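You operate a simulated robot arm through the tools that you are given. There is no shell and no other tool.

Carry out the task below with a simulated robot arm. There is one attempt and no reset: what you move stays moved.

JOB
Unclamp the brown block, lay it on the deck's wall-side edge and sand the specks off the plate.
Fine: knob to FREE, slider back; blue puck, put back after; the vent stays shut. What is to be rubbed or washed off counts as gone when no trace of it is left.
Where things are to end (x, y in the base frame): brown block within 0.06 m of [0.59, -0.17].

It is judged by the outcome, as a careful person would: the job done as asked, and still so three seconds after it is handed in. It fails if anything else is knocked over, pushed out of place, dropped, spilled or broken.

ROBOT AND FRAMES
A 7-joint arm with a two-finger parallel gripper, fixed in place. Base frame: the origin is at the foot of the arm, x ahead of it, y to its left, z up; the work surface is at about z = 0.8. Lengths are in m, angles in rad, forces in N, time in s.
With the tool pointing down near the work surface it reaches from about 0.3 to 0.72 m from the base axis. Its first joint turns from -2.897 to 2.897 rad. Payload 3.43 kg.
The TCP is the grasp point between the finger pads, 0.034 m short of the fingertips. In the tool frame z runs along the fingers and y along their closing line. Largest opening 0.128 m; finger width 0.024, thickness 0.012; the body of the gripper, 0.048 by 0.13 m, starts 0.096 m behind the TCP.
Orientation is that of the tool frame in the base frame, as a unit quaternion [x, y, z, w]. With the fingers straight down and closing along the base's y, the tool's x points along the base's -x, its y along +y and its z along -z.

CONTROLS
- The arm moves only by the tool nudge_tool. Its argument "moves" is text: rows parted by semicolons, each of 6 numbers parted by spaces: the shift along the tool's x, y, z in units of 50 mm (1.0 is 50 mm), then the turn, a rotation vector about the tool's x, y, z in units of 6 degrees (1.0 is 6 degrees). In form: dx dy dz wx wy wz; .... A call has 1 to 20 rows; each row shifts and turns the commanded pose from where the row before left it, along the tool's axes as they then stand. "fingers" is the finger opening in mm, from 0 to 128, set as the call begins (left out, the last holds). A call with a number of a shift or a turn outside -1 to 1 is refused whole. Each row takes 0.2 s and may step no farther than 0.05 m and 0.15 rad from the row before; otherwise, or with a gripper value out of range, the whole call is refused. A pose out of reach is approached as far as the arm can. The call stops where the force on the tool passes 50 N (or 10 N more than at its start, if that is more) or the arm is blocked; 0.2 s more then pass. Each finger travels about 0.108 m/s and halts on what it meets, pressing with about 24 N; the grip force reading is that of the motor and also rises with nothing between the fingers. The clock runs only during rows and for 0.2 s after the last one: add rows that do not move to give the fingers time. The reply holds the time, the measured pose of the TCP, the force on the tool along the base axes, the opening and the grip force, in the units named above and with some noise, with the torque about the TCP (base axes, N m) and any sound that the robot's microphone picked up, and new pictures: "show" is both (left out), scene, wrist or none.
- Cameras (640 x 400 px; columns grow to the right, rows downward): "scene" is fixed at [0.2195, 0.6487, 1.5463]; the picture's right is [-0.88, -0.48, 0.00], its down [-0.30, 0.55, -0.78] and it looks along [0.38, -0.69, -0.62] (base axes); focal length 364 px, centre (320, 200). "wrist" rides on the gripper at [0.076, -0.011, -0.16] in the tool frame; the picture's right is [0.15, 0.99, 0.00], its down [-0.88, 0.13, -0.46] and it looks along [-0.45, 0.07, 0.89] (tool axes); focal length 234 px, centre (320, 200). There is no depth. A picture from a camera that has moved, and an enlarged one, comes with that camera's place and axes in the base frame and with its lens.
- slide_trunk(by): slides the trunk up (or, below 0, down) by that many m; the arm rides with it, the base frame stays. It gives what a move gives, with no picture.
- inspect(camera, box): a new picture of the part [left, top, right, bottom] of that camera's present view, enlarged. It takes no simulated time.
- hand_in(): hands the job in; it is judged then, once.

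Places have to be worked out from the pictures, the camera data and where the tool is seen. Open the gripper and draw the arm clear of the work before you hand the job in, unless the task says otherwise.

The tools are called after "Call:" as name(argument=value, ...) on one line, values as JSON. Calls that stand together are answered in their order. nudge_tool: Moves the arm, as the interface text tells. Its arguments: {"type":"object","properties":{"moves":{"type":"string"},"fingers":{"type":"number"},"show":{"type":"string","enum":["both","scene","wrist","none"]}},"required":["moves"]} The other tools are called the same way: slide_trunk (by) slides the trunk up or down; inspect (camera, box) takes an enlarged picture of a part of a camera's view; hand_in () hands the job in.

At the start:

```text
t: 0.0
eef_pos: [0.5235, 0.0273, 1.13]
orientation: [0.0, 1.0, 0.0, 0.0]
contact_force: [-1.2, -0.1, -0.2]
torque: [-0.03, -0.02, -0.01]
width: 0.1281
grasp_force: 0.1
trunk travel left (down, up): [-0.225, 0.099]
```

scene: 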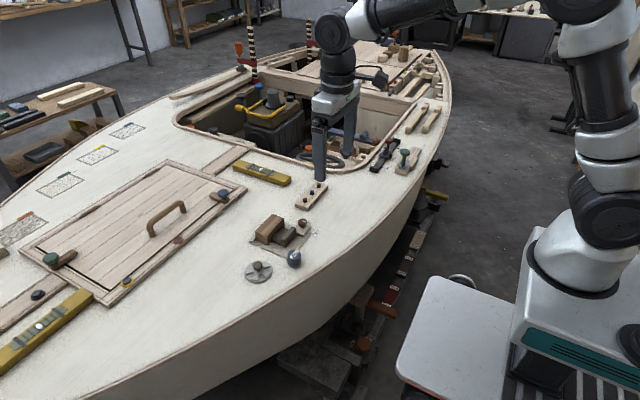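
wrist: 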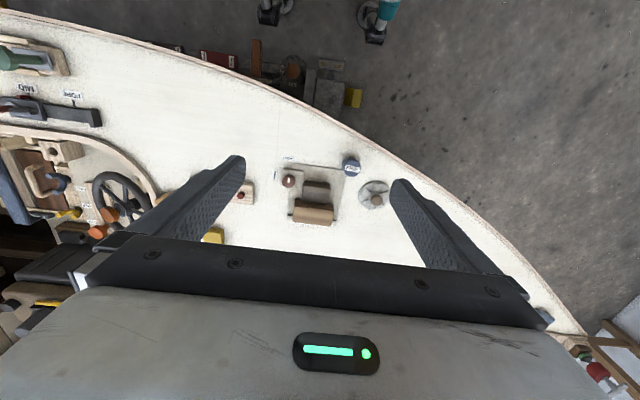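

I start by looking closely at the work area in both views.

Call:
inspect(camera="scene", box=[200, 160, 360, 300])

Call:
inspect(camera="wrist", box=[220, 130, 420, 255])

Call:
inspect(camera="scene", box=[0, 100, 250, 300])

Call:
inspect(camera="scene", box=[230, 60, 460, 210])

```text
2.86 times, centred on (280, 230) of scene
camera zoom: at [0.2195, 0.6487, 1.5463], right [-0.88, -0.48, 0.0], down [-0.3, 0.55, -0.78], along [0.38, -0.69, -0.62], focal length 1039 px, centre (434, 114)
```

zoom: 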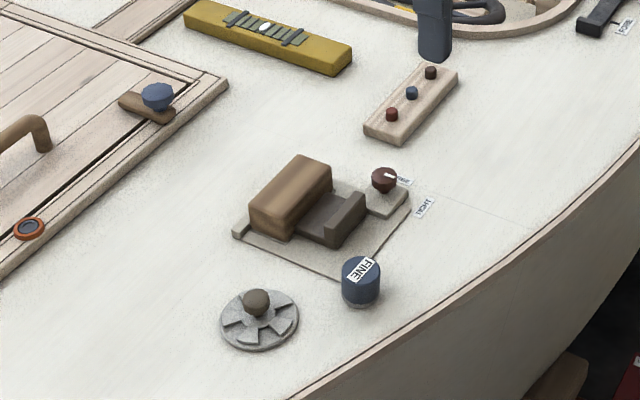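

```text
3.20 times, centred on (320, 192) of wrist
camera zoom: at [0.4476, 0.015, 1.2904], right [-0.15, 0.99, 0.0], down [0.88, 0.13, 0.46], along [0.45, 0.07, -0.89], focal length 749 px, centre (320, 224)
```

zoom: 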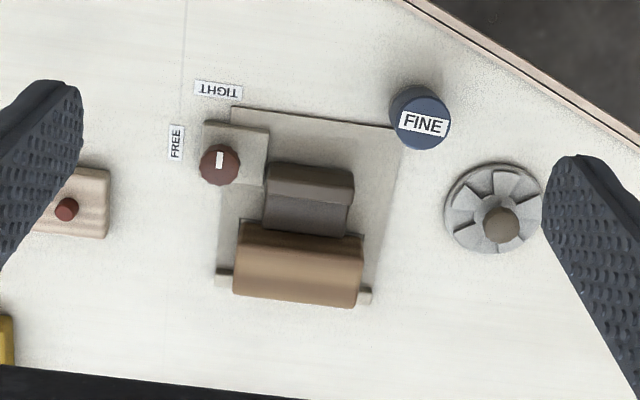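

```text
2.00 times, centred on (125, 200) of scene
camera zoom: at [0.2195, 0.6487, 1.5463], right [-0.88, -0.48, 0.0], down [-0.3, 0.55, -0.78], along [0.38, -0.69, -0.62], focal length 727 px, centre (710, 200)
```

zoom: 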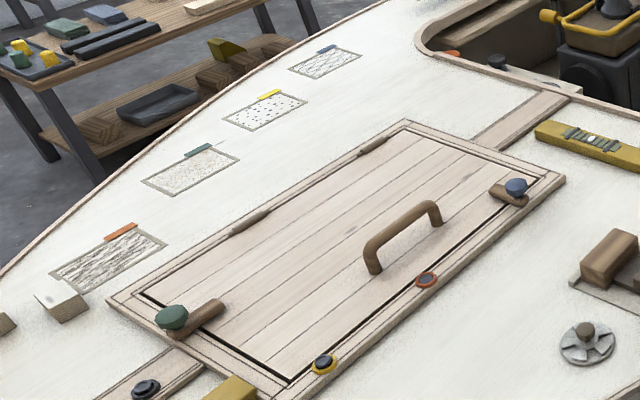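

```text
2.67 times, centred on (345, 135) of scene
camera zoom: at [0.2195, 0.6487, 1.5463], right [-0.88, -0.48, 0.0], down [-0.3, 0.55, -0.78], along [0.38, -0.69, -0.62], focal length 969 px, centre (253, 373)
```

zoom: 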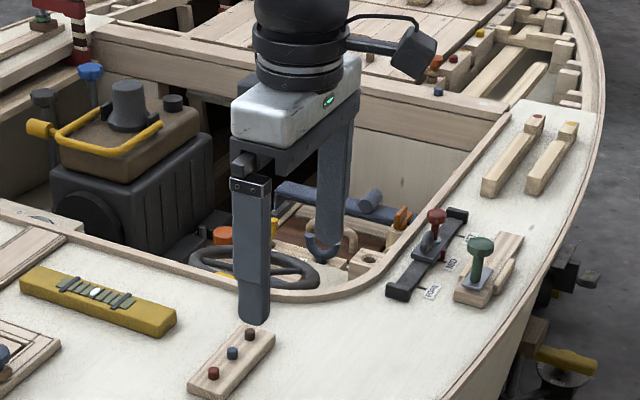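

The block sits in a clamp fixture at about (0.72, 0.04), the knob is near (0.644, -0.02, 0.84) pointing at TIGHT, and the blue puck is at about (0.593, 0.10). I'll come lower over the knob for a closer look.

Call:
nudge_tool(moves="-0.48 -0.24 0.65 0 0 0;-0.48 -0.24 0.65 0 0 0;-0.48 -0.24 0.65 0 0 0;-0.48 -0.24 0.65 0 0 0;0 0 0 0 0 0", fingers=128)

```text
t: 1.2
eef_pos: [0.6199, -0.0201, 0.9981]
orientation: [0.0, 1.0, 0.0, 0.0]
contact_force: [-0.1, 1.1, -0.1]
torque: [0.01, 0.01, -0.01]
width: 0.1281
grasp_force: 0.1
trunk travel left (down, up): [-0.225, 0.099]
camera wrist: at [0.5447, -0.0318, 1.1601], right [-0.15, 0.99, 0.0], down [0.88, 0.13, 0.46], along [0.45, 0.07, -0.89], focal length 234 px, centre (320, 200)
```

scene: 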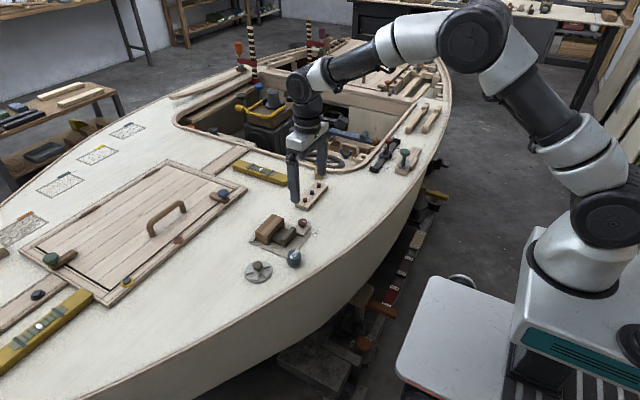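
wrist: 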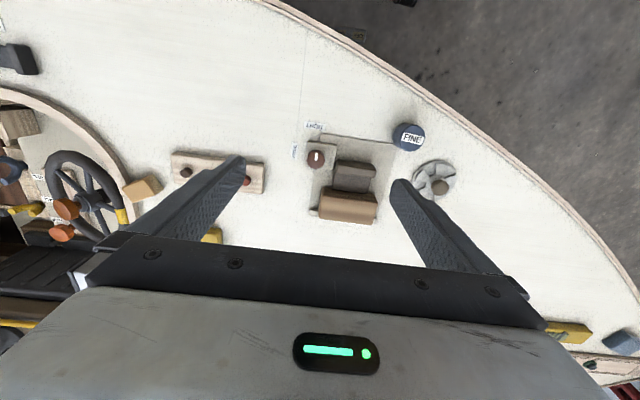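

Now I enlarge the fixture to read the geometry and the knob.

Call:
inspect(camera="wrist", box=[270, 110, 430, 230])

Call:
inspect(camera="scene", box=[240, 200, 330, 290])

```text
3.33 times, centred on (350, 170) of wrist
camera zoom: at [0.5447, -0.0318, 1.1601], right [-0.15, 0.99, 0.0], down [0.88, 0.13, 0.46], along [0.45, 0.07, -0.89], focal length 781 px, centre (220, 300)
```

zoom: 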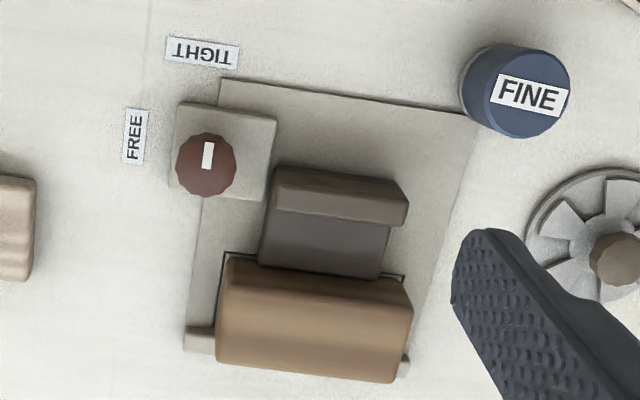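

```text
4.44 times, centred on (285, 245) of scene
camera zoom: at [0.2195, 0.6487, 1.5463], right [-0.88, -0.48, 0.0], down [-0.3, 0.55, -0.78], along [0.38, -0.69, -0.62], focal length 1616 px, centre (476, 0)
```

zoom: 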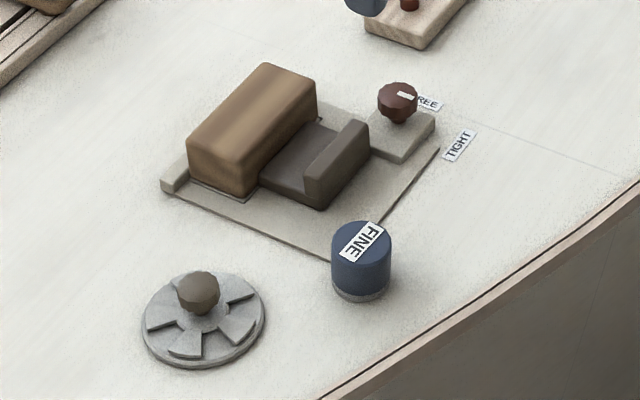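

The fixture is aligned with the base axes. The knob's mark points along -x (TIGHT) and FREE is along -y, so it needs +90° about vertical. I'll centre over the knob and pre-turn 45°, so the fingers sweep clear of the slider ridge.

Call:
nudge_tool(moves="-0.5 -0.04 0.5 0 0 0;0 0 0.3 0 0 -0.5;0 0 0 0 0 -1;0 0 0 0 0 -1;0 0 0 0 0 -1;0 0 0 0 0 -1;0 0 0 0 0 -1;0 0 0 0 0 -1;0 0 0 0 0 -1;0 0 0 0 0 0", fingers=60)

```text
t: 3.4
eef_pos: [0.6445, -0.0244, 0.9606]
orientation: [-0.384, 0.923, 0.0, 0.0]
contact_force: [0.2, -0.6, -0.2]
torque: [0.01, -0.03, 0.01]
width: 0.0597
grasp_force: 0.1
trunk travel left (down, up): [-0.225, 0.099]
camera wrist: at [0.5989, -0.0859, 1.1207], right [-0.8, 0.59, 0.0], down [0.53, 0.72, 0.46], along [0.27, 0.37, -0.89], focal length 234 px, centre (320, 200)
```

scene: 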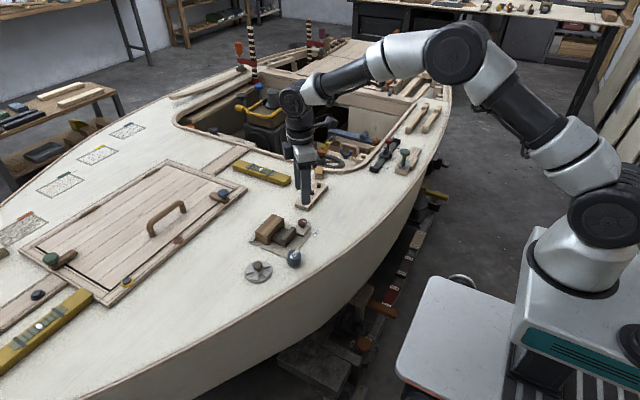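
wrist: 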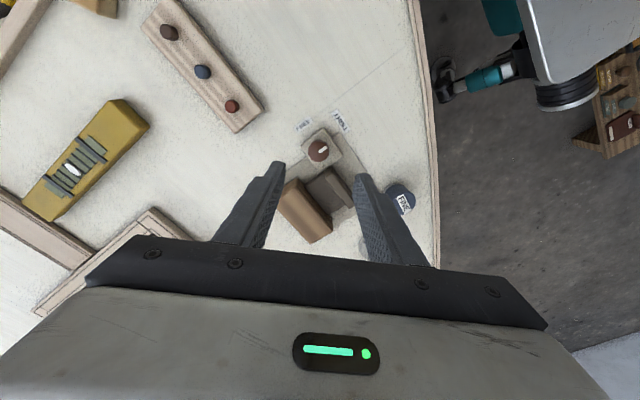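

Call:
inspect(camera="wrist", box=[260, 100, 420, 220])

```text
3.33 times, centred on (340, 160) of wrist
camera zoom: at [0.5989, -0.0859, 1.1207], right [-0.8, 0.59, 0.0], down [0.53, 0.72, 0.46], along [0.27, 0.37, -0.89], focal length 781 px, centre (253, 333)
```

zoom: 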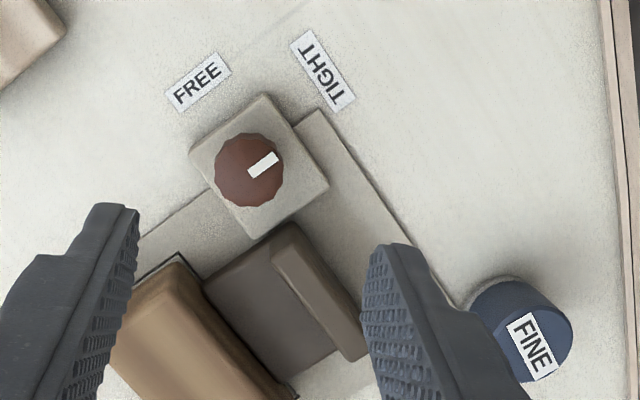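

The knob centre computes to (0.645, -0.024), right under the TCP. I'll turn a further 22°, descend so the tips are at knob-head height, and look.

Call:
nudge_tool(moves="0 0 0 0 0 -1;0 0 0 0 0 -1;0 0 0 0 0 -1;0 0 0 0 0 -0.75;0 0 0.65 0 0 0;0 0 0.65 0 0 0;0 0 0.4 0 0 0;0 0 0.2 0 0 0;0 0 0 0 0 0", fingers=42)

Call:
inspect(camera="wrist", box=[240, 80, 400, 200])

Call:
inspect(camera="scene", box=[240, 190, 340, 270])

```text
t: 5.4
eef_pos: [0.6452, -0.0227, 0.8648]
orientation: [-0.556, 0.831, 0.0, 0.0]
contact_force: [0.0, 0.7, -0.2]
torque: [0.04, -0.04, -0.02]
width: 0.0422
grasp_force: 0.0
trunk travel left (down, up): [-0.225, 0.099]
camera wrist: at [0.6254, -0.0979, 1.0255], right [-0.97, 0.24, 0.0], down [0.22, 0.86, 0.46], along [0.11, 0.44, -0.89], focal length 234 px, centre (320, 200)
```

scene: 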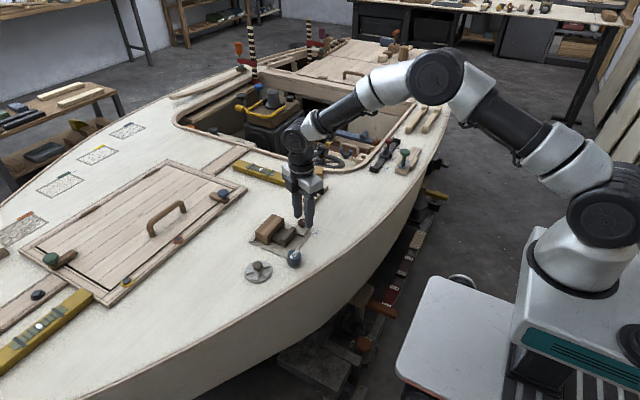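
wrist: 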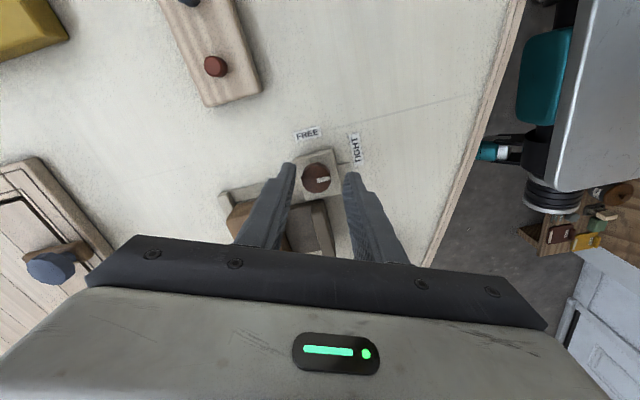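

```text
3.33 times, centred on (320, 140) of wrist
camera zoom: at [0.6254, -0.0979, 1.0255], right [-0.97, 0.24, 0.0], down [0.22, 0.86, 0.46], along [0.11, 0.44, -0.89], focal length 781 px, centre (320, 400)
```

zoom: 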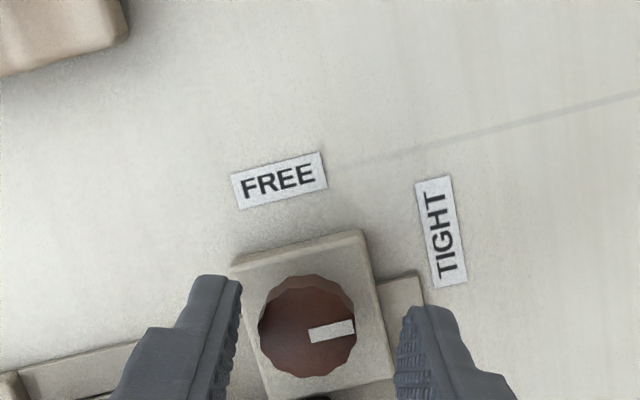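

```text
5.00 times, centred on (290, 230) of scene
camera zoom: at [0.2195, 0.6487, 1.5463], right [-0.88, -0.48, 0.0], down [-0.3, 0.55, -0.78], along [0.38, -0.69, -0.62], focal length 1818 px, centre (470, 50)
```

zoom: 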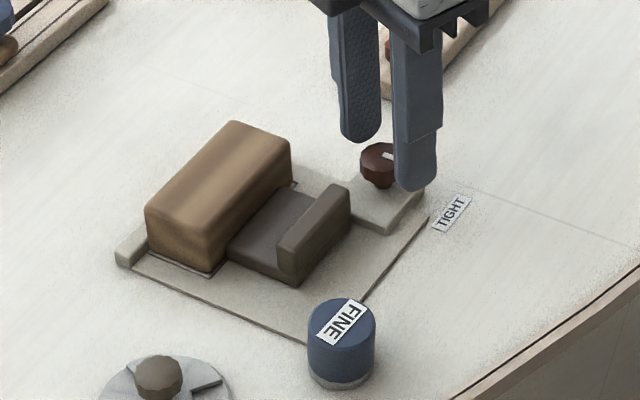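

The fingers straddle the knob head with the slider clear. I shift 3 mm, go slightly lower, and close on it.

Call:
nudge_tool(moves="0.06 0 0.05 0 0 0;0 0 0 0 0 0", fingers=42, show="none")

Call:
nudge_tool(moves="0 0 0 0 0 0;0 0 0 0 0 0;0 0 0 0 0 0", fingers=0)

```text
t: 6.0
eef_pos: [0.643, -0.0266, 0.8619]
orientation: [-0.555, 0.832, -0.001, 0.0]
contact_force: [0.4, -0.1, 0.2]
torque: [0.03, 0.02, 0.02]
width: 0.0421
grasp_force: 0.0
trunk travel left (down, up): [-0.225, 0.099]
```

```text
t: 6.8
eef_pos: [0.6464, -0.026, 0.8634]
orientation: [-0.555, 0.832, -0.001, 0.001]
contact_force: [19.5, -6.8, -2.6]
torque: [-0.05, -0.68, -0.09]
width: 0.0254
grasp_force: 45.0
trunk travel left (down, up): [-0.225, 0.099]
camera wrist: at [0.6261, -0.102, 1.0233], right [-0.97, 0.24, 0.0], down [0.22, 0.86, 0.46], along [0.12, 0.44, -0.89], focal length 234 px, centre (320, 200)
```

scene: 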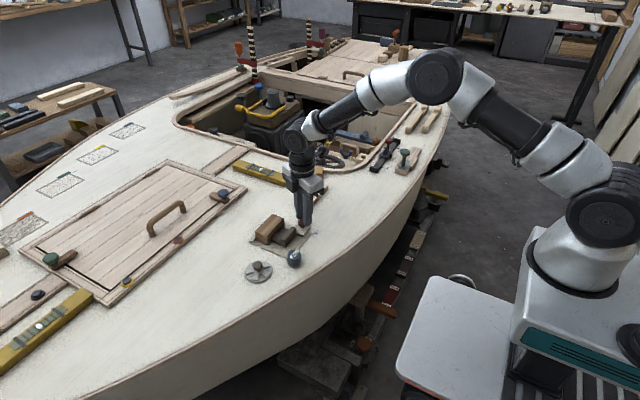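
wrist: 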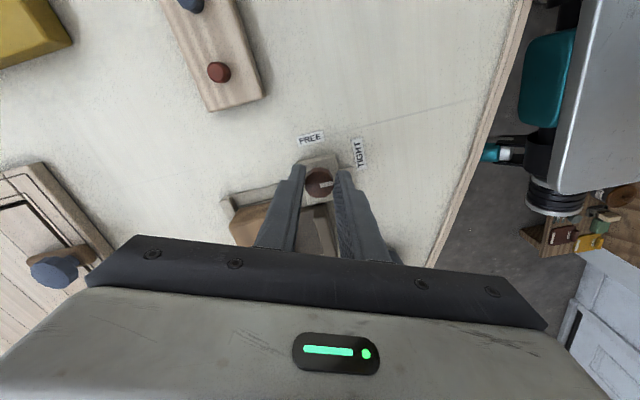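

The knob is gripped (25 mm), with about 3 mm of side offset; I correct that and turn +45°.

Call:
nudge_tool(moves="-0.027 -0.065 0 0 0 0;0 0 0 0 0 0;0 0 0 0 0 -0.75;0 0 0 0 0 -0.75;0 0 0 0 0 -0.75;0 0 0 0 0 -0.75;0 0 0 0 0 -0.75;0 0 0 0 0 -0.75;0 0 0 0 0 -0.75;0 0 0 0 0 -0.75;0 0 0 0 0 -0.75;0 0 0 0 0 -0.75;0 0 0 0 0 0", fingers=0)

Call:
inspect(camera="wrist", box=[240, 80, 400, 200])

```text
t: 9.6
eef_pos: [0.6501, -0.0278, 0.8629]
orientation: [0.832, -0.555, 0.002, -0.001]
contact_force: [25.3, -17.7, 2.8]
torque: [-0.2, -0.5, -0.1]
width: 0.0256
grasp_force: 44.3
trunk travel left (down, up): [-0.225, 0.099]
camera wrist: at [0.6882, -0.0935, 1.0236], right [-0.86, -0.51, -0.01], down [-0.46, 0.76, 0.45], along [-0.23, 0.39, -0.89], focal length 234 px, centre (320, 200)
```

scene: 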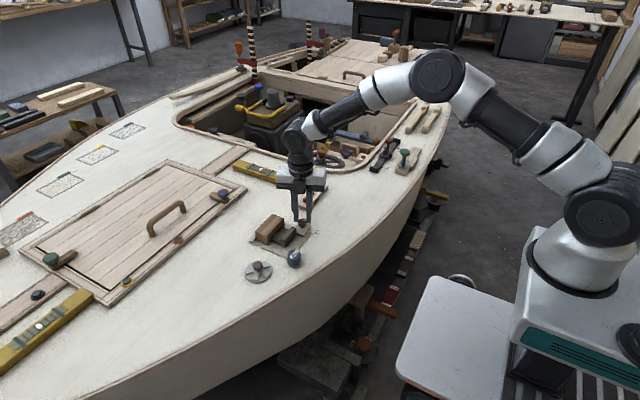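
wrist: 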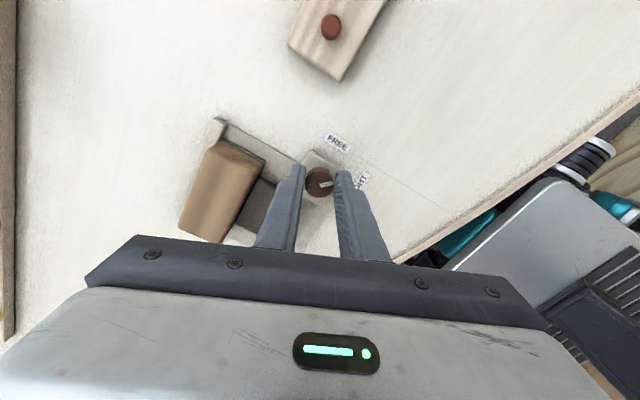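

```text
3.33 times, centred on (320, 140) of wrist
camera zoom: at [0.6882, -0.0935, 1.0236], right [-0.86, -0.51, -0.01], down [-0.46, 0.76, 0.45], along [-0.23, 0.39, -0.89], focal length 781 px, centre (320, 400)
```

zoom: 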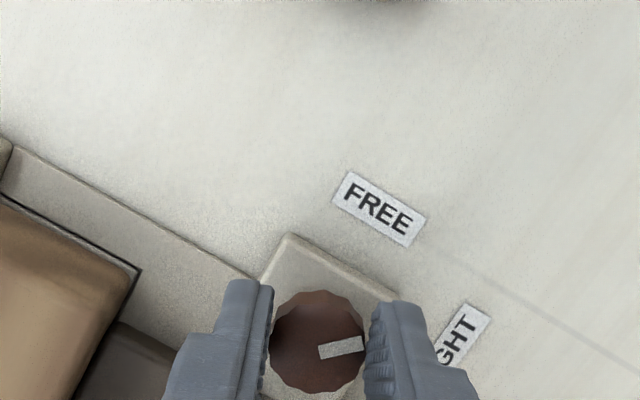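

The knob followed the fingers by 45°. I open, lift, turn the hand back 45°, and check the position before regrasping.

Call:
nudge_tool(moves="0 0 0 0 0 0;0 0 0 0 0 0;0 0 -0.8 0 0 0;0 0 0 0 0 1;0 0 0 0 0 1;0 0 0 0 0 1;0 0 0 0 0 1;0 0 0 0 0 1;0 0 0 0 0 1;0 0 0 0 0 1;0 0 0 0 0 0.5;0 0 0 0 0 0", fingers=42, show="wrist")

Call:
inspect(camera="wrist", box=[240, 80, 400, 200])

```text
t: 12.2
eef_pos: [0.6475, -0.0268, 0.9022]
orientation: [-0.555, 0.832, 0.0, -0.001]
contact_force: [-0.1, 0.4, -0.2]
torque: [-0.02, 0.02, -0.01]
width: 0.0419
grasp_force: 0.1
trunk travel left (down, up): [-0.225, 0.099]
camera wrist: at [0.6281, -0.1009, 1.0623], right [-0.97, 0.24, 0.0], down [0.22, 0.86, 0.46], along [0.11, 0.44, -0.89], focal length 234 px, centre (320, 200)
```

wrist: 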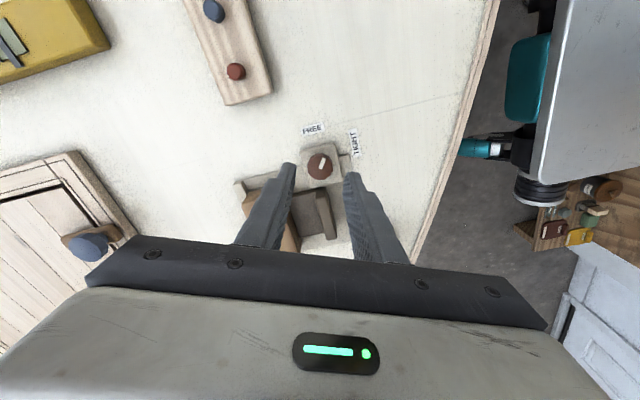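

```text
3.33 times, centred on (320, 140) of wrist
camera zoom: at [0.6281, -0.1009, 1.0623], right [-0.97, 0.24, 0.0], down [0.22, 0.86, 0.46], along [0.11, 0.44, -0.89], focal length 781 px, centre (320, 400)
```

zoom: 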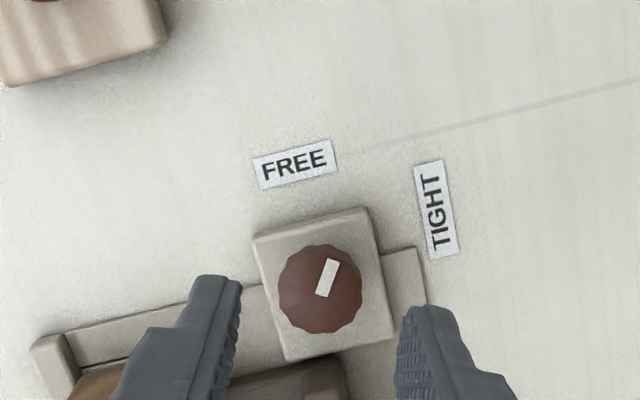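

The mark is now about halfway to FREE and the TCP is over the knob centre (0.646, -0.027). I descend and grip again.

Call:
nudge_tool(moves="0 0 0.8 0 0 0;0 0 0 0 0 0", fingers=42, show="none")

Call:
nudge_tool(moves="0 0 0 0 0 0;0 0 0 0 0 0;0 0 0 0 0 0", fingers=0, show="none")

Call:
nudge_tool(moves="0 0 0 0 0 -0.75;0 0 0 0 0 -0.75;0 0 0 0 0 -0.75;0 0 0 0 0 -0.75;0 0 0 0 0 -0.75;0 0 0 0 0 -0.75;0 0 0 0 0 -0.75;0 0 0 0 0 -0.75;0 0 0 0 0 -0.75;0 0 0 0 0 -0.75;0 0 0 0 0 0", fingers=0, show="wrist")

Call:
inspect(camera="wrist", box=[240, 80, 400, 200])

```text
t: 12.8
eef_pos: [0.6471, -0.0263, 0.861]
orientation: [-0.556, 0.831, -0.001, 0.0]
contact_force: [0.5, 0.5, 0.3]
torque: [0.01, 0.0, 0.03]
width: 0.0421
grasp_force: 0.1
trunk travel left (down, up): [-0.225, 0.099]
```

```text
t: 13.6
eef_pos: [0.6476, -0.0245, 0.8605]
orientation: [-0.556, 0.831, 0.001, -0.001]
contact_force: [-7.2, 2.4, 0.4]
torque: [0.01, 0.11, 0.02]
width: 0.0256
grasp_force: 44.4
trunk travel left (down, up): [-0.225, 0.099]
```

```text
t: 16.0
eef_pos: [0.6485, -0.026, 0.8621]
orientation: [0.832, -0.554, 0.002, -0.001]
contact_force: [18.2, -0.5, -8.1]
torque: [-0.3, -0.62, -0.07]
width: 0.0253
grasp_force: 44.9
trunk travel left (down, up): [-0.225, 0.099]
camera wrist: at [0.6881, -0.0918, 1.0226], right [-0.86, -0.52, 0.0], down [-0.46, 0.76, 0.45], along [-0.23, 0.39, -0.89], focal length 234 px, centre (320, 200)
```

wrist: 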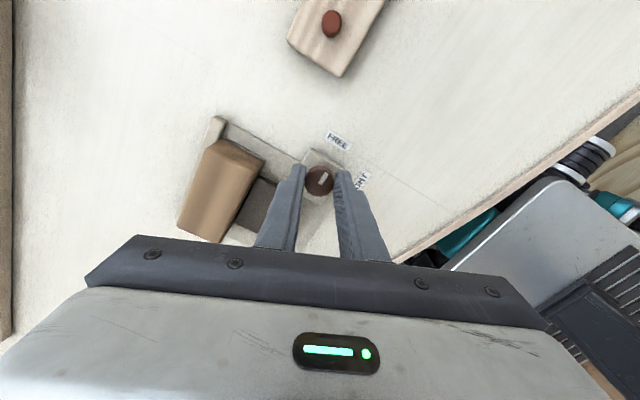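

```text
3.33 times, centred on (320, 140) of wrist
camera zoom: at [0.6881, -0.0918, 1.0226], right [-0.86, -0.52, 0.0], down [-0.46, 0.76, 0.45], along [-0.23, 0.39, -0.89], focal length 781 px, centre (320, 400)
```

zoom: 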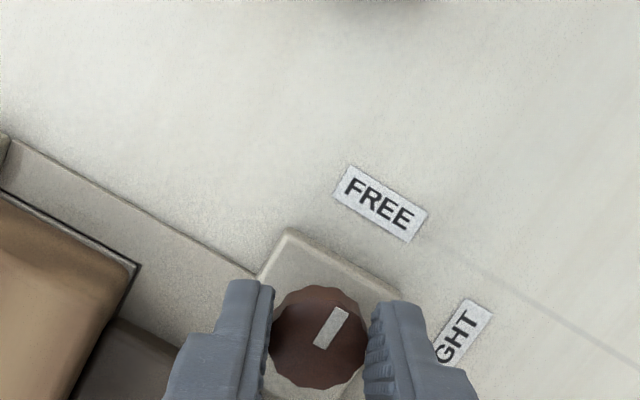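

The mark now points along -y at FREE. I release and lift to check it stays, then look at the slider.

Call:
nudge_tool(moves="0 0 0 0 0 0;0 0 0 0 0 0;0 0 -0.8 0 0 0;0 0 -0.8 0 0 0;0 0 -0.5 0 0 1;0 0 0 0 0 1;0 0 0 0 0 1;0 0 0 0 0 1;0 0 0 0 0 1;0 0 0 0 0 1;0 0 0 0 0 1;0 0 0 0 0 0.5;0 0 0 0 0 0", fingers=42, show="wrist")

Call:
inspect(camera="wrist", box=[240, 80, 400, 220])

Call:
inspect(camera="scene", box=[240, 190, 340, 270])

```text
t: 18.8
eef_pos: [0.6474, -0.026, 0.966]
orientation: [-0.556, 0.831, 0.0, 0.001]
contact_force: [0.4, -0.3, -0.9]
torque: [-0.04, 0.02, 0.01]
width: 0.0421
grasp_force: 0.0
trunk travel left (down, up): [-0.225, 0.099]
camera wrist: at [0.6278, -0.1006, 1.1277], right [-0.97, 0.24, 0.0], down [0.22, 0.86, 0.46], along [0.11, 0.44, -0.89], focal length 234 px, centre (320, 200)
```

wrist: 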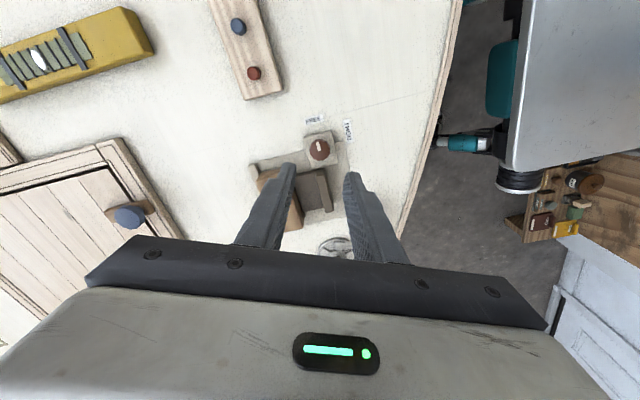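

```text
2.86 times, centred on (320, 150) of wrist
camera zoom: at [0.6278, -0.1006, 1.1277], right [-0.97, 0.24, 0.0], down [0.22, 0.86, 0.46], along [0.11, 0.44, -0.89], focal length 669 px, centre (320, 343)
```

zoom: 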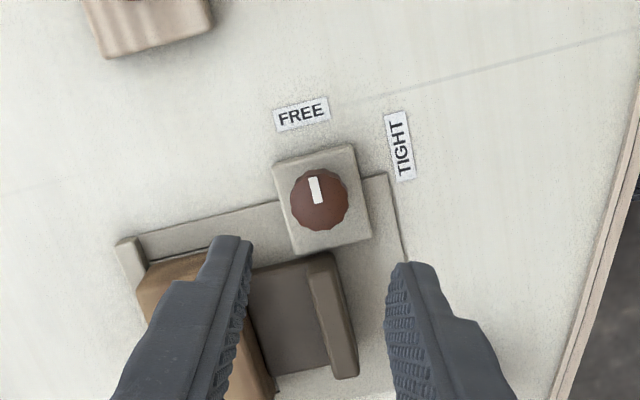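

```text
5.00 times, centred on (290, 230) of scene
camera zoom: at [0.2195, 0.6487, 1.5463], right [-0.88, -0.48, 0.0], down [-0.3, 0.55, -0.78], along [0.38, -0.69, -0.62], focal length 1818 px, centre (470, 50)
```

zoom: 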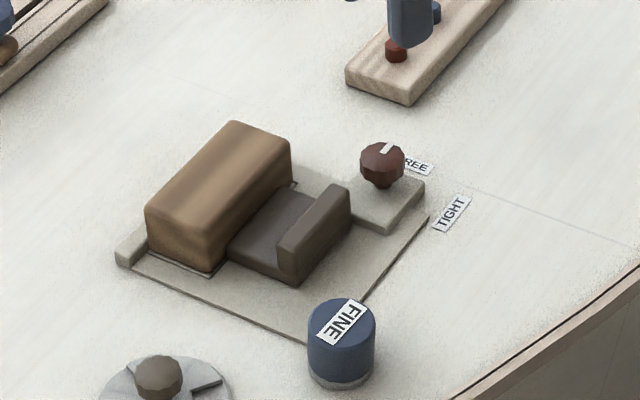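

The knob holds at FREE. The slider's ridge centre computes to about (0.6545, 0.033), top z≈0.838, 13 mm thick. I align the fingers to close along x and go above it first.

Call:
nudge_tool(moves="0 0 0 0 0 -1;0 0 0 0 0 -1;0 0 0 0 0 -1;0 0 0 0 0 -0.75;-0.6 -0.07 0 0 0 0;-0.58 -0.07 0.2 0 0 0;0 0 0.6 0 0 0;0 0 0 0 0 0", fingers=36)

Call:
inspect(camera="wrist", box=[220, 80, 420, 230])

Call:
inspect(camera="scene", box=[240, 190, 340, 270])

```text
t: 20.6
eef_pos: [0.6545, 0.0326, 0.925]
orientation: [-0.707, 0.707, 0.0, 0.001]
contact_force: [0.5, 0.5, -0.3]
torque: [-0.04, 0.0, 0.02]
width: 0.036
grasp_force: 0.0
trunk travel left (down, up): [-0.225, 0.099]
camera wrist: at [0.6663, -0.0434, 1.0867], right [-0.99, -0.15, 0.0], down [-0.13, 0.88, 0.46], along [-0.07, 0.45, -0.89], focal length 234 px, centre (320, 200)
```

scene: 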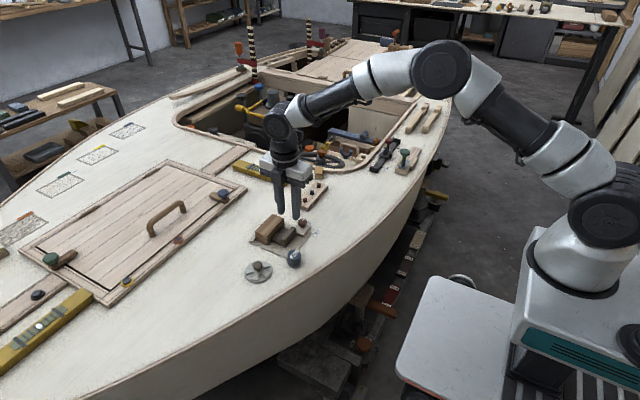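
wrist: 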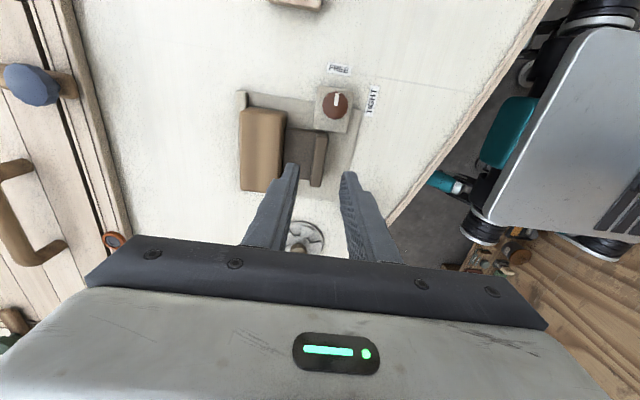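

```text
2.67 times, centred on (320, 155) of wrist
camera zoom: at [0.6663, -0.0434, 1.0867], right [-0.99, -0.15, 0.0], down [-0.13, 0.88, 0.46], along [-0.07, 0.45, -0.89], focal length 624 px, centre (320, 320)
```

zoom: 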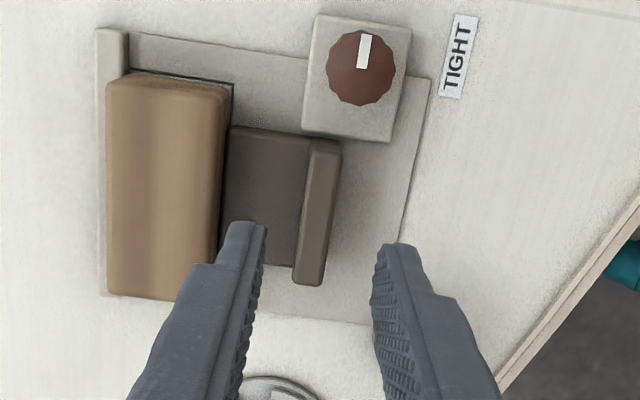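

```text
5.00 times, centred on (290, 230) of scene
camera zoom: at [0.2195, 0.6487, 1.5463], right [-0.88, -0.48, 0.0], down [-0.3, 0.55, -0.78], along [0.38, -0.69, -0.62], focal length 1818 px, centre (470, 50)
```

zoom: 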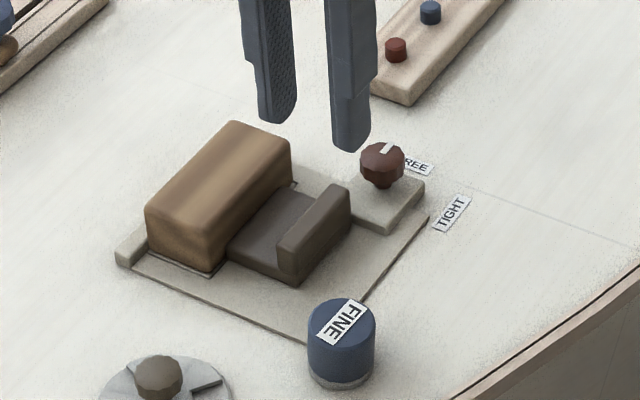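

Ridge centre refines to (0.656, 0.035). Descending with the fingers straddling it.

Call:
nudge_tool(moves="-0.04 -0.03 0.6 0 0 0;0 0 0.4 0 0 0;0 0 0.22 0 0 0;0 0 0 0 0 0", fingers=36)

Call:
inspect(camera="scene", box=[240, 190, 340, 270])

Call:
inspect(camera="wrist", box=[220, 80, 420, 230])

```text
t: 21.6
eef_pos: [0.6555, 0.0355, 0.8652]
orientation: [0.708, -0.707, 0.001, 0.0]
contact_force: [0.6, -0.1, -1.0]
torque: [0.0, 0.01, 0.01]
width: 0.0361
grasp_force: 0.1
trunk travel left (down, up): [-0.225, 0.099]
camera wrist: at [0.6667, -0.0408, 1.0261], right [-0.99, -0.15, 0.0], down [-0.13, 0.88, 0.46], along [-0.07, 0.45, -0.89], focal length 234 px, centre (320, 200)
```

scene: 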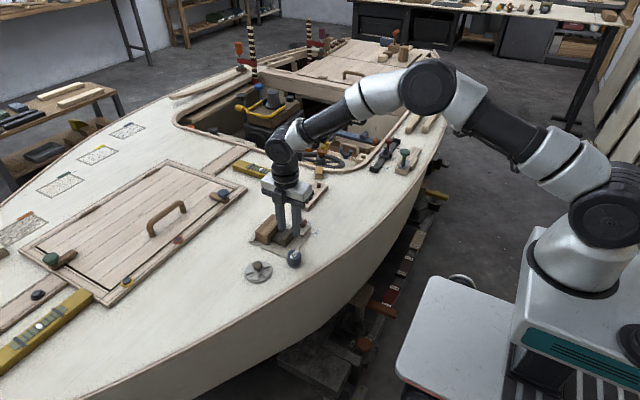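
wrist: 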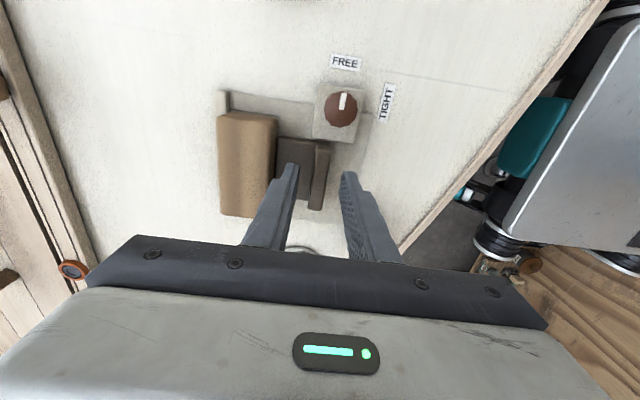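

```text
5.00 times, centred on (290, 230) of scene
camera zoom: at [0.2195, 0.6487, 1.5463], right [-0.88, -0.48, 0.0], down [-0.3, 0.55, -0.78], along [0.38, -0.69, -0.62], focal length 1818 px, centre (470, 50)
```

zoom: 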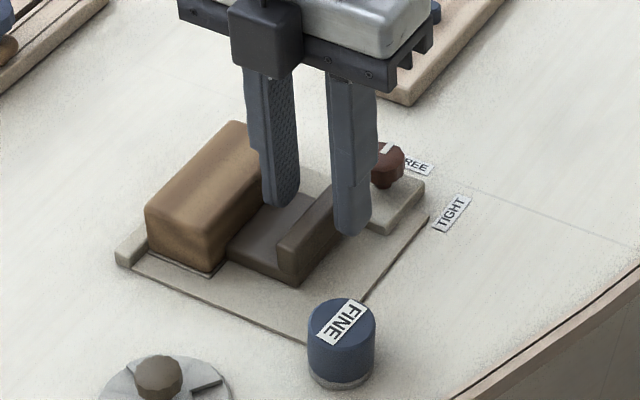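

```text
2.67 times, centred on (320, 155) of wrist
camera zoom: at [0.6667, -0.0408, 1.0261], right [-0.99, -0.15, 0.0], down [-0.13, 0.88, 0.46], along [-0.07, 0.45, -0.89], focal length 624 px, centre (320, 320)
```

zoom: 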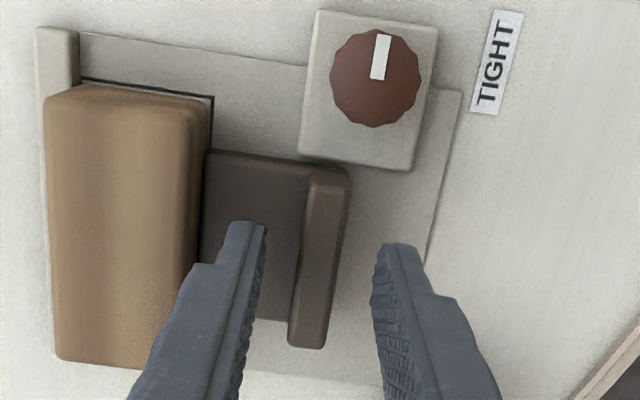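

The fingers straddle the ridge. I close on it and pull toward -x (tool +y) gently.

Call:
nudge_tool(moves="0 0 0 0 0 0;0 0 0 0 0 0;0 0 0 0 0 0", fingers=0, show="none")

Call:
nudge_tool(moves="0 0.1 0 0 0 0;0 0.1 0 0 0 0;0 0.1 0 0 0 0;0 0.1 0 0 0 0;0 0.1 0 0 0 0;0 0 0 0 0 0", fingers=0)

Call:
inspect(camera="scene", box=[240, 190, 340, 270])

```text
t: 22.4
eef_pos: [0.6558, 0.0354, 0.865]
orientation: [-0.707, 0.708, 0.0, 0.0]
contact_force: [1.0, -0.2, -1.3]
torque: [0.0, -0.04, -0.02]
width: 0.0137
grasp_force: 45.0
trunk travel left (down, up): [-0.225, 0.099]
```

```text
t: 23.8
eef_pos: [0.6303, 0.0362, 0.8675]
orientation: [-0.707, 0.708, 0.0, 0.001]
contact_force: [-0.2, 3.0, -5.5]
torque: [-0.6, -0.14, -0.21]
width: 0.0136
grasp_force: 44.5
trunk travel left (down, up): [-0.225, 0.099]
camera wrist: at [0.6422, -0.0409, 1.0263], right [-0.99, -0.15, 0.0], down [-0.13, 0.88, 0.46], along [-0.07, 0.45, -0.89], focal length 234 px, centre (320, 200)
```

scene: 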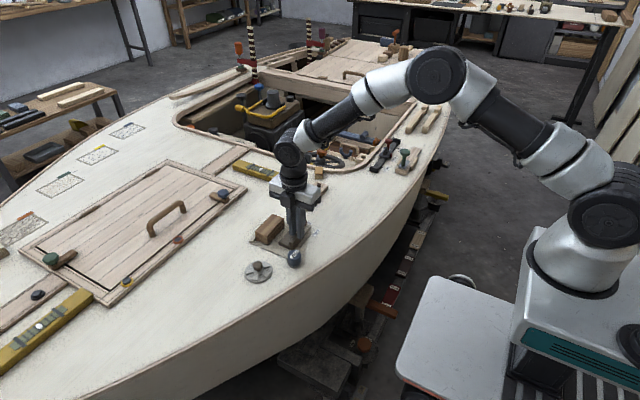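
wrist: 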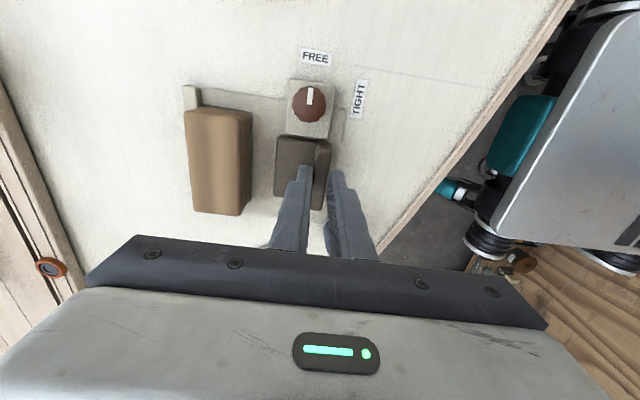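

```text
5.00 times, centred on (290, 230) of scene
camera zoom: at [0.2195, 0.6487, 1.5463], right [-0.88, -0.48, 0.0], down [-0.3, 0.55, -0.78], along [0.38, -0.69, -0.62], focal length 1818 px, centre (470, 50)
```

zoom: 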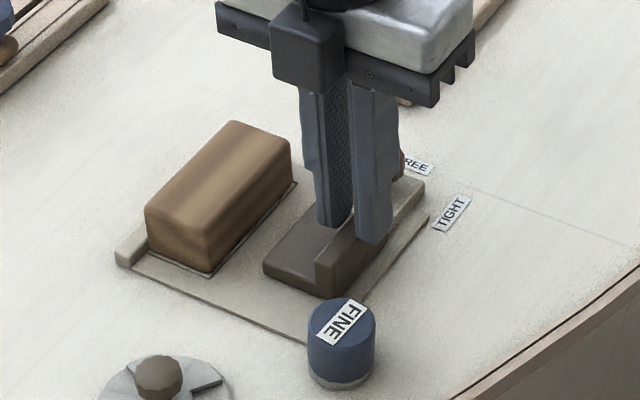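

The slider moves freely; I continue back in small steps until a stop is felt.

Call:
nudge_tool(moves="0 0.06 0 0 0 0;0 0.06 0 0 0 0;0 0.06 0 0 0 0;0 0.06 0 0 0 0;0 0 0 0 0 0", fingers=0, show="wrist")

Call:
inspect(camera="scene", box=[240, 190, 340, 270])

```text
t: 25.0
eef_pos: [0.6265, 0.0347, 0.866]
orientation: [-0.707, 0.707, -0.004, 0.006]
contact_force: [39.1, 5.1, -10.6]
torque: [-0.97, -1.19, 0.0]
width: 0.0137
grasp_force: 45.3
trunk travel left (down, up): [-0.225, 0.099]
camera wrist: at [0.6342, -0.0411, 1.0264], right [-0.99, -0.15, -0.01], down [-0.14, 0.88, 0.46], along [-0.05, 0.45, -0.89], focal length 234 px, centre (320, 200)
```

wrist: 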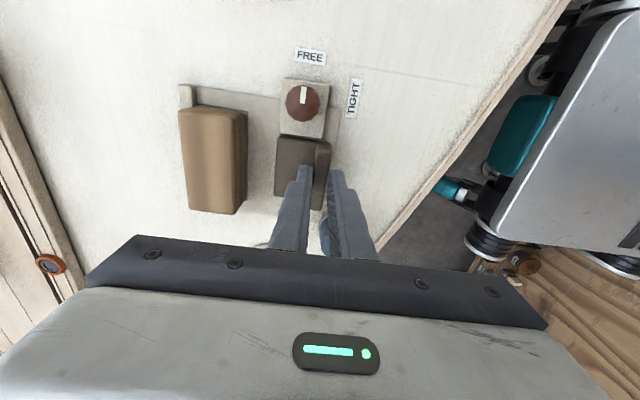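

```text
5.00 times, centred on (290, 230) of scene
camera zoom: at [0.2195, 0.6487, 1.5463], right [-0.88, -0.48, 0.0], down [-0.3, 0.55, -0.78], along [0.38, -0.69, -0.62], focal length 1818 px, centre (470, 50)
```

zoom: 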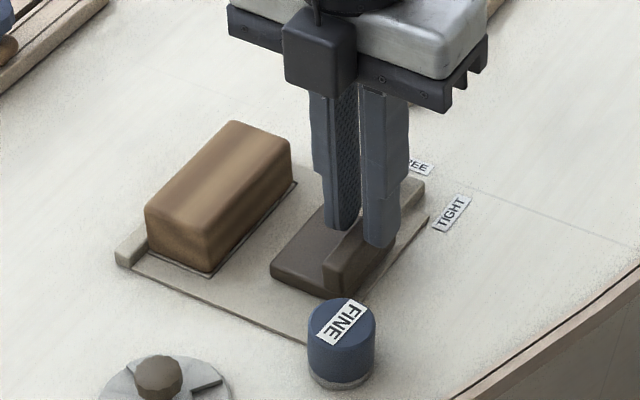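

The slider is at its stop (x≈0.626, 39 N). I unload, release, and lift.

Call:
nudge_tool(moves="0 -0.14 0 0 0 0;0 0 0 0 0 0", fingers=0, show="none")

Call:
nudge_tool(moves="0 0 0 0 0 0;0 0 0 0 0 0;0 0 -0.8 0 0 0;0 0 -0.8 0 0 0;0 0 -0.8 0 0 0;0 0 -0.4 0 0 1;0 0 0 0 0 1;0 0 0 0 0 1;0 0 0 0 0 1;0 0 0 0 0 1;0 0 0 0 0 1;0 0 0 0 0 1;0 0 0 0 0 1;0 0 0 0 0 1;0 0 0 0 0 1;0 0 0 0 0 1;0 0 0 0 0 1;0 0 0 0 0 1;0 0 0 0 0 1;0 0 0 0 0 1", fingers=36)

Call:
inspect(camera="scene", box=[240, 190, 340, 270])

Call:
inspect(camera="wrist", box=[220, 80, 420, 230])

```text
t: 25.6
eef_pos: [0.6265, 0.0352, 0.8666]
orientation: [0.707, -0.707, 0.0, 0.0]
contact_force: [14.5, 3.0, 0.2]
torque: [0.92, -0.44, 0.01]
width: 0.0139
grasp_force: 45.5
trunk travel left (down, up): [-0.225, 0.099]
```

```text
t: 29.8
eef_pos: [0.6256, 0.0344, 1.0067]
orientation: [0.001, 1.0, 0.0, -0.001]
contact_force: [-0.7, 0.2, -0.4]
torque: [0.0, -0.01, -0.01]
width: 0.036
grasp_force: 0.1
trunk travel left (down, up): [-0.225, 0.099]
camera wrist: at [0.5492, 0.0236, 1.1668], right [-0.14, 0.99, 0.0], down [0.88, 0.13, 0.46], along [0.45, 0.07, -0.89], focal length 234 px, centre (320, 200)
```

scene: 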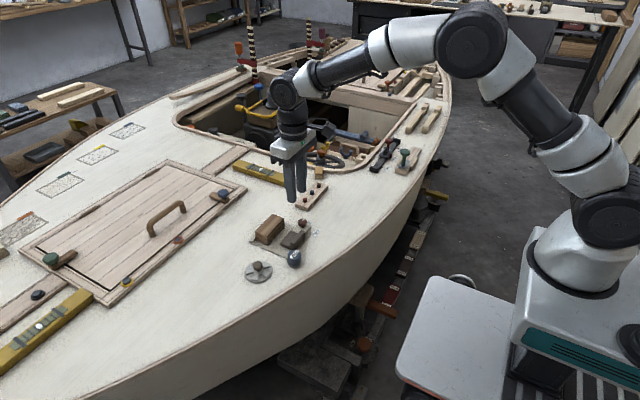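
wrist: 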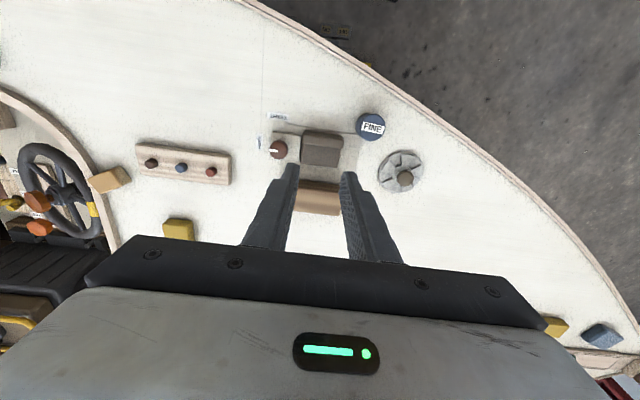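

```text
5.00 times, centred on (290, 230) of scene
camera zoom: at [0.2195, 0.6487, 1.5463], right [-0.88, -0.48, 0.0], down [-0.3, 0.55, -0.78], along [0.38, -0.69, -0.62], focal length 1818 px, centre (470, 50)
```

zoom: 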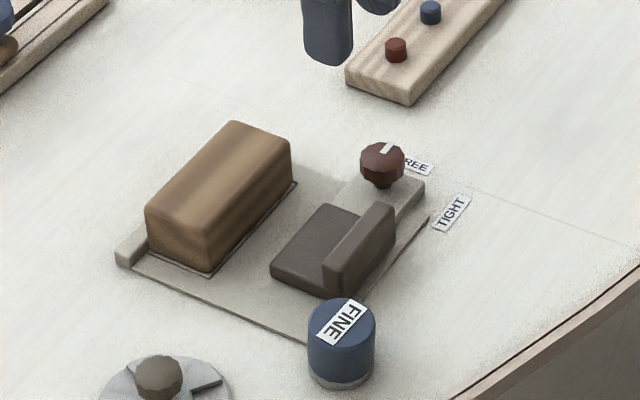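

```text
2.67 times, centred on (320, 155) of wrist
camera zoom: at [0.5492, 0.0236, 1.1668], right [-0.14, 0.99, 0.0], down [0.88, 0.13, 0.46], along [0.45, 0.07, -0.89], focal length 624 px, centre (320, 320)
```

zoom: 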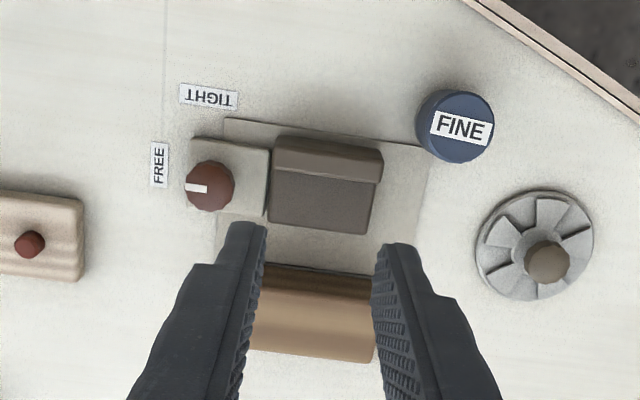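

The slider is back and the block is free. The block is about 0.045 × 0.09 m, centred near (0.717, 0.036), top z≈0.843. I move above it with the fingers closing along y.

Call:
nudge_tool(moves="-0.6 0.01 0.4 0 0 0;-0.6 0.01 0.4 0 0 0;-0.6 0.01 0.4 0 0 0;0 0 0.3 0 0 0;0 0 0 0 0 0", fingers=122)

Call:
inspect(camera="wrist", box=[200, 80, 440, 240])

Call:
inspect(camera="scene", box=[220, 170, 340, 270])

```text
t: 31.0
eef_pos: [0.7139, 0.0373, 0.9308]
orientation: [0.001, 1.0, 0.001, 0.0]
contact_force: [-0.7, -0.5, -0.3]
torque: [0.02, -0.01, 0.01]
width: 0.1217
grasp_force: 0.0
trunk travel left (down, up): [-0.225, 0.099]
camera wrist: at [0.6387, 0.0251, 1.0914], right [-0.15, 0.99, 0.0], down [0.88, 0.13, 0.46], along [0.45, 0.07, -0.89], focal length 234 px, centre (320, 200)
```

scene: 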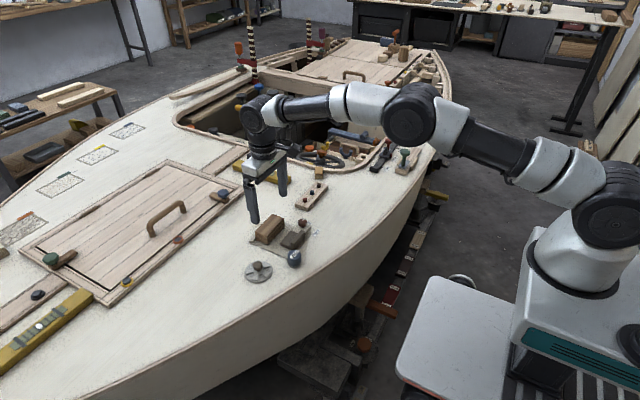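
wrist: 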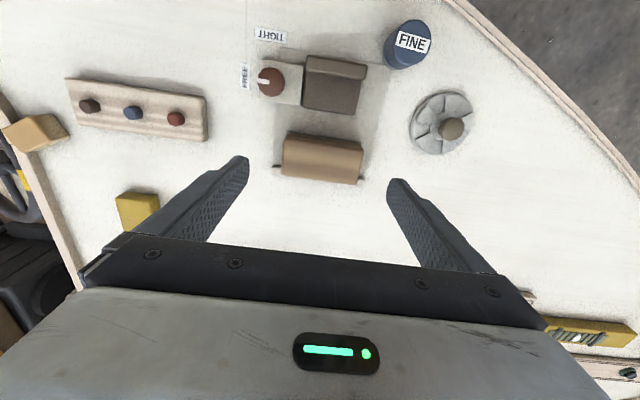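

```text
2.50 times, centred on (320, 160) of wrist
camera zoom: at [0.6387, 0.0251, 1.0914], right [-0.15, 0.99, 0.0], down [0.88, 0.13, 0.46], along [0.45, 0.07, -0.89], focal length 585 px, centre (320, 300)
```

zoom: 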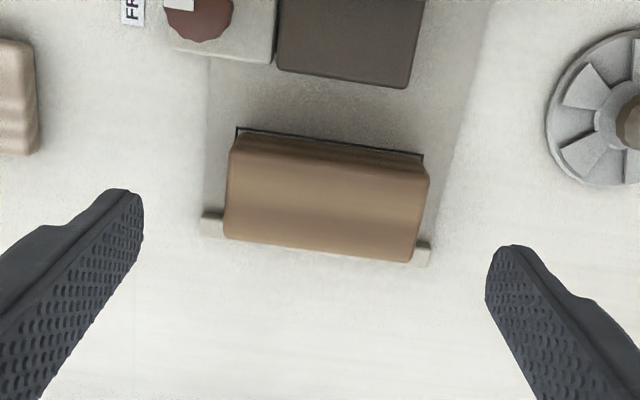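

```text
4.00 times, centred on (280, 220) of scene
camera zoom: at [0.2195, 0.6487, 1.5463], right [-0.88, -0.48, 0.0], down [-0.3, 0.55, -0.78], along [0.38, -0.69, -0.62], focal length 1454 px, centre (480, 120)
```

zoom: 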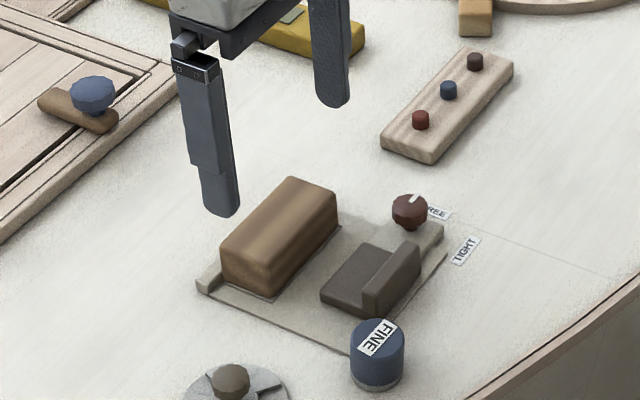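

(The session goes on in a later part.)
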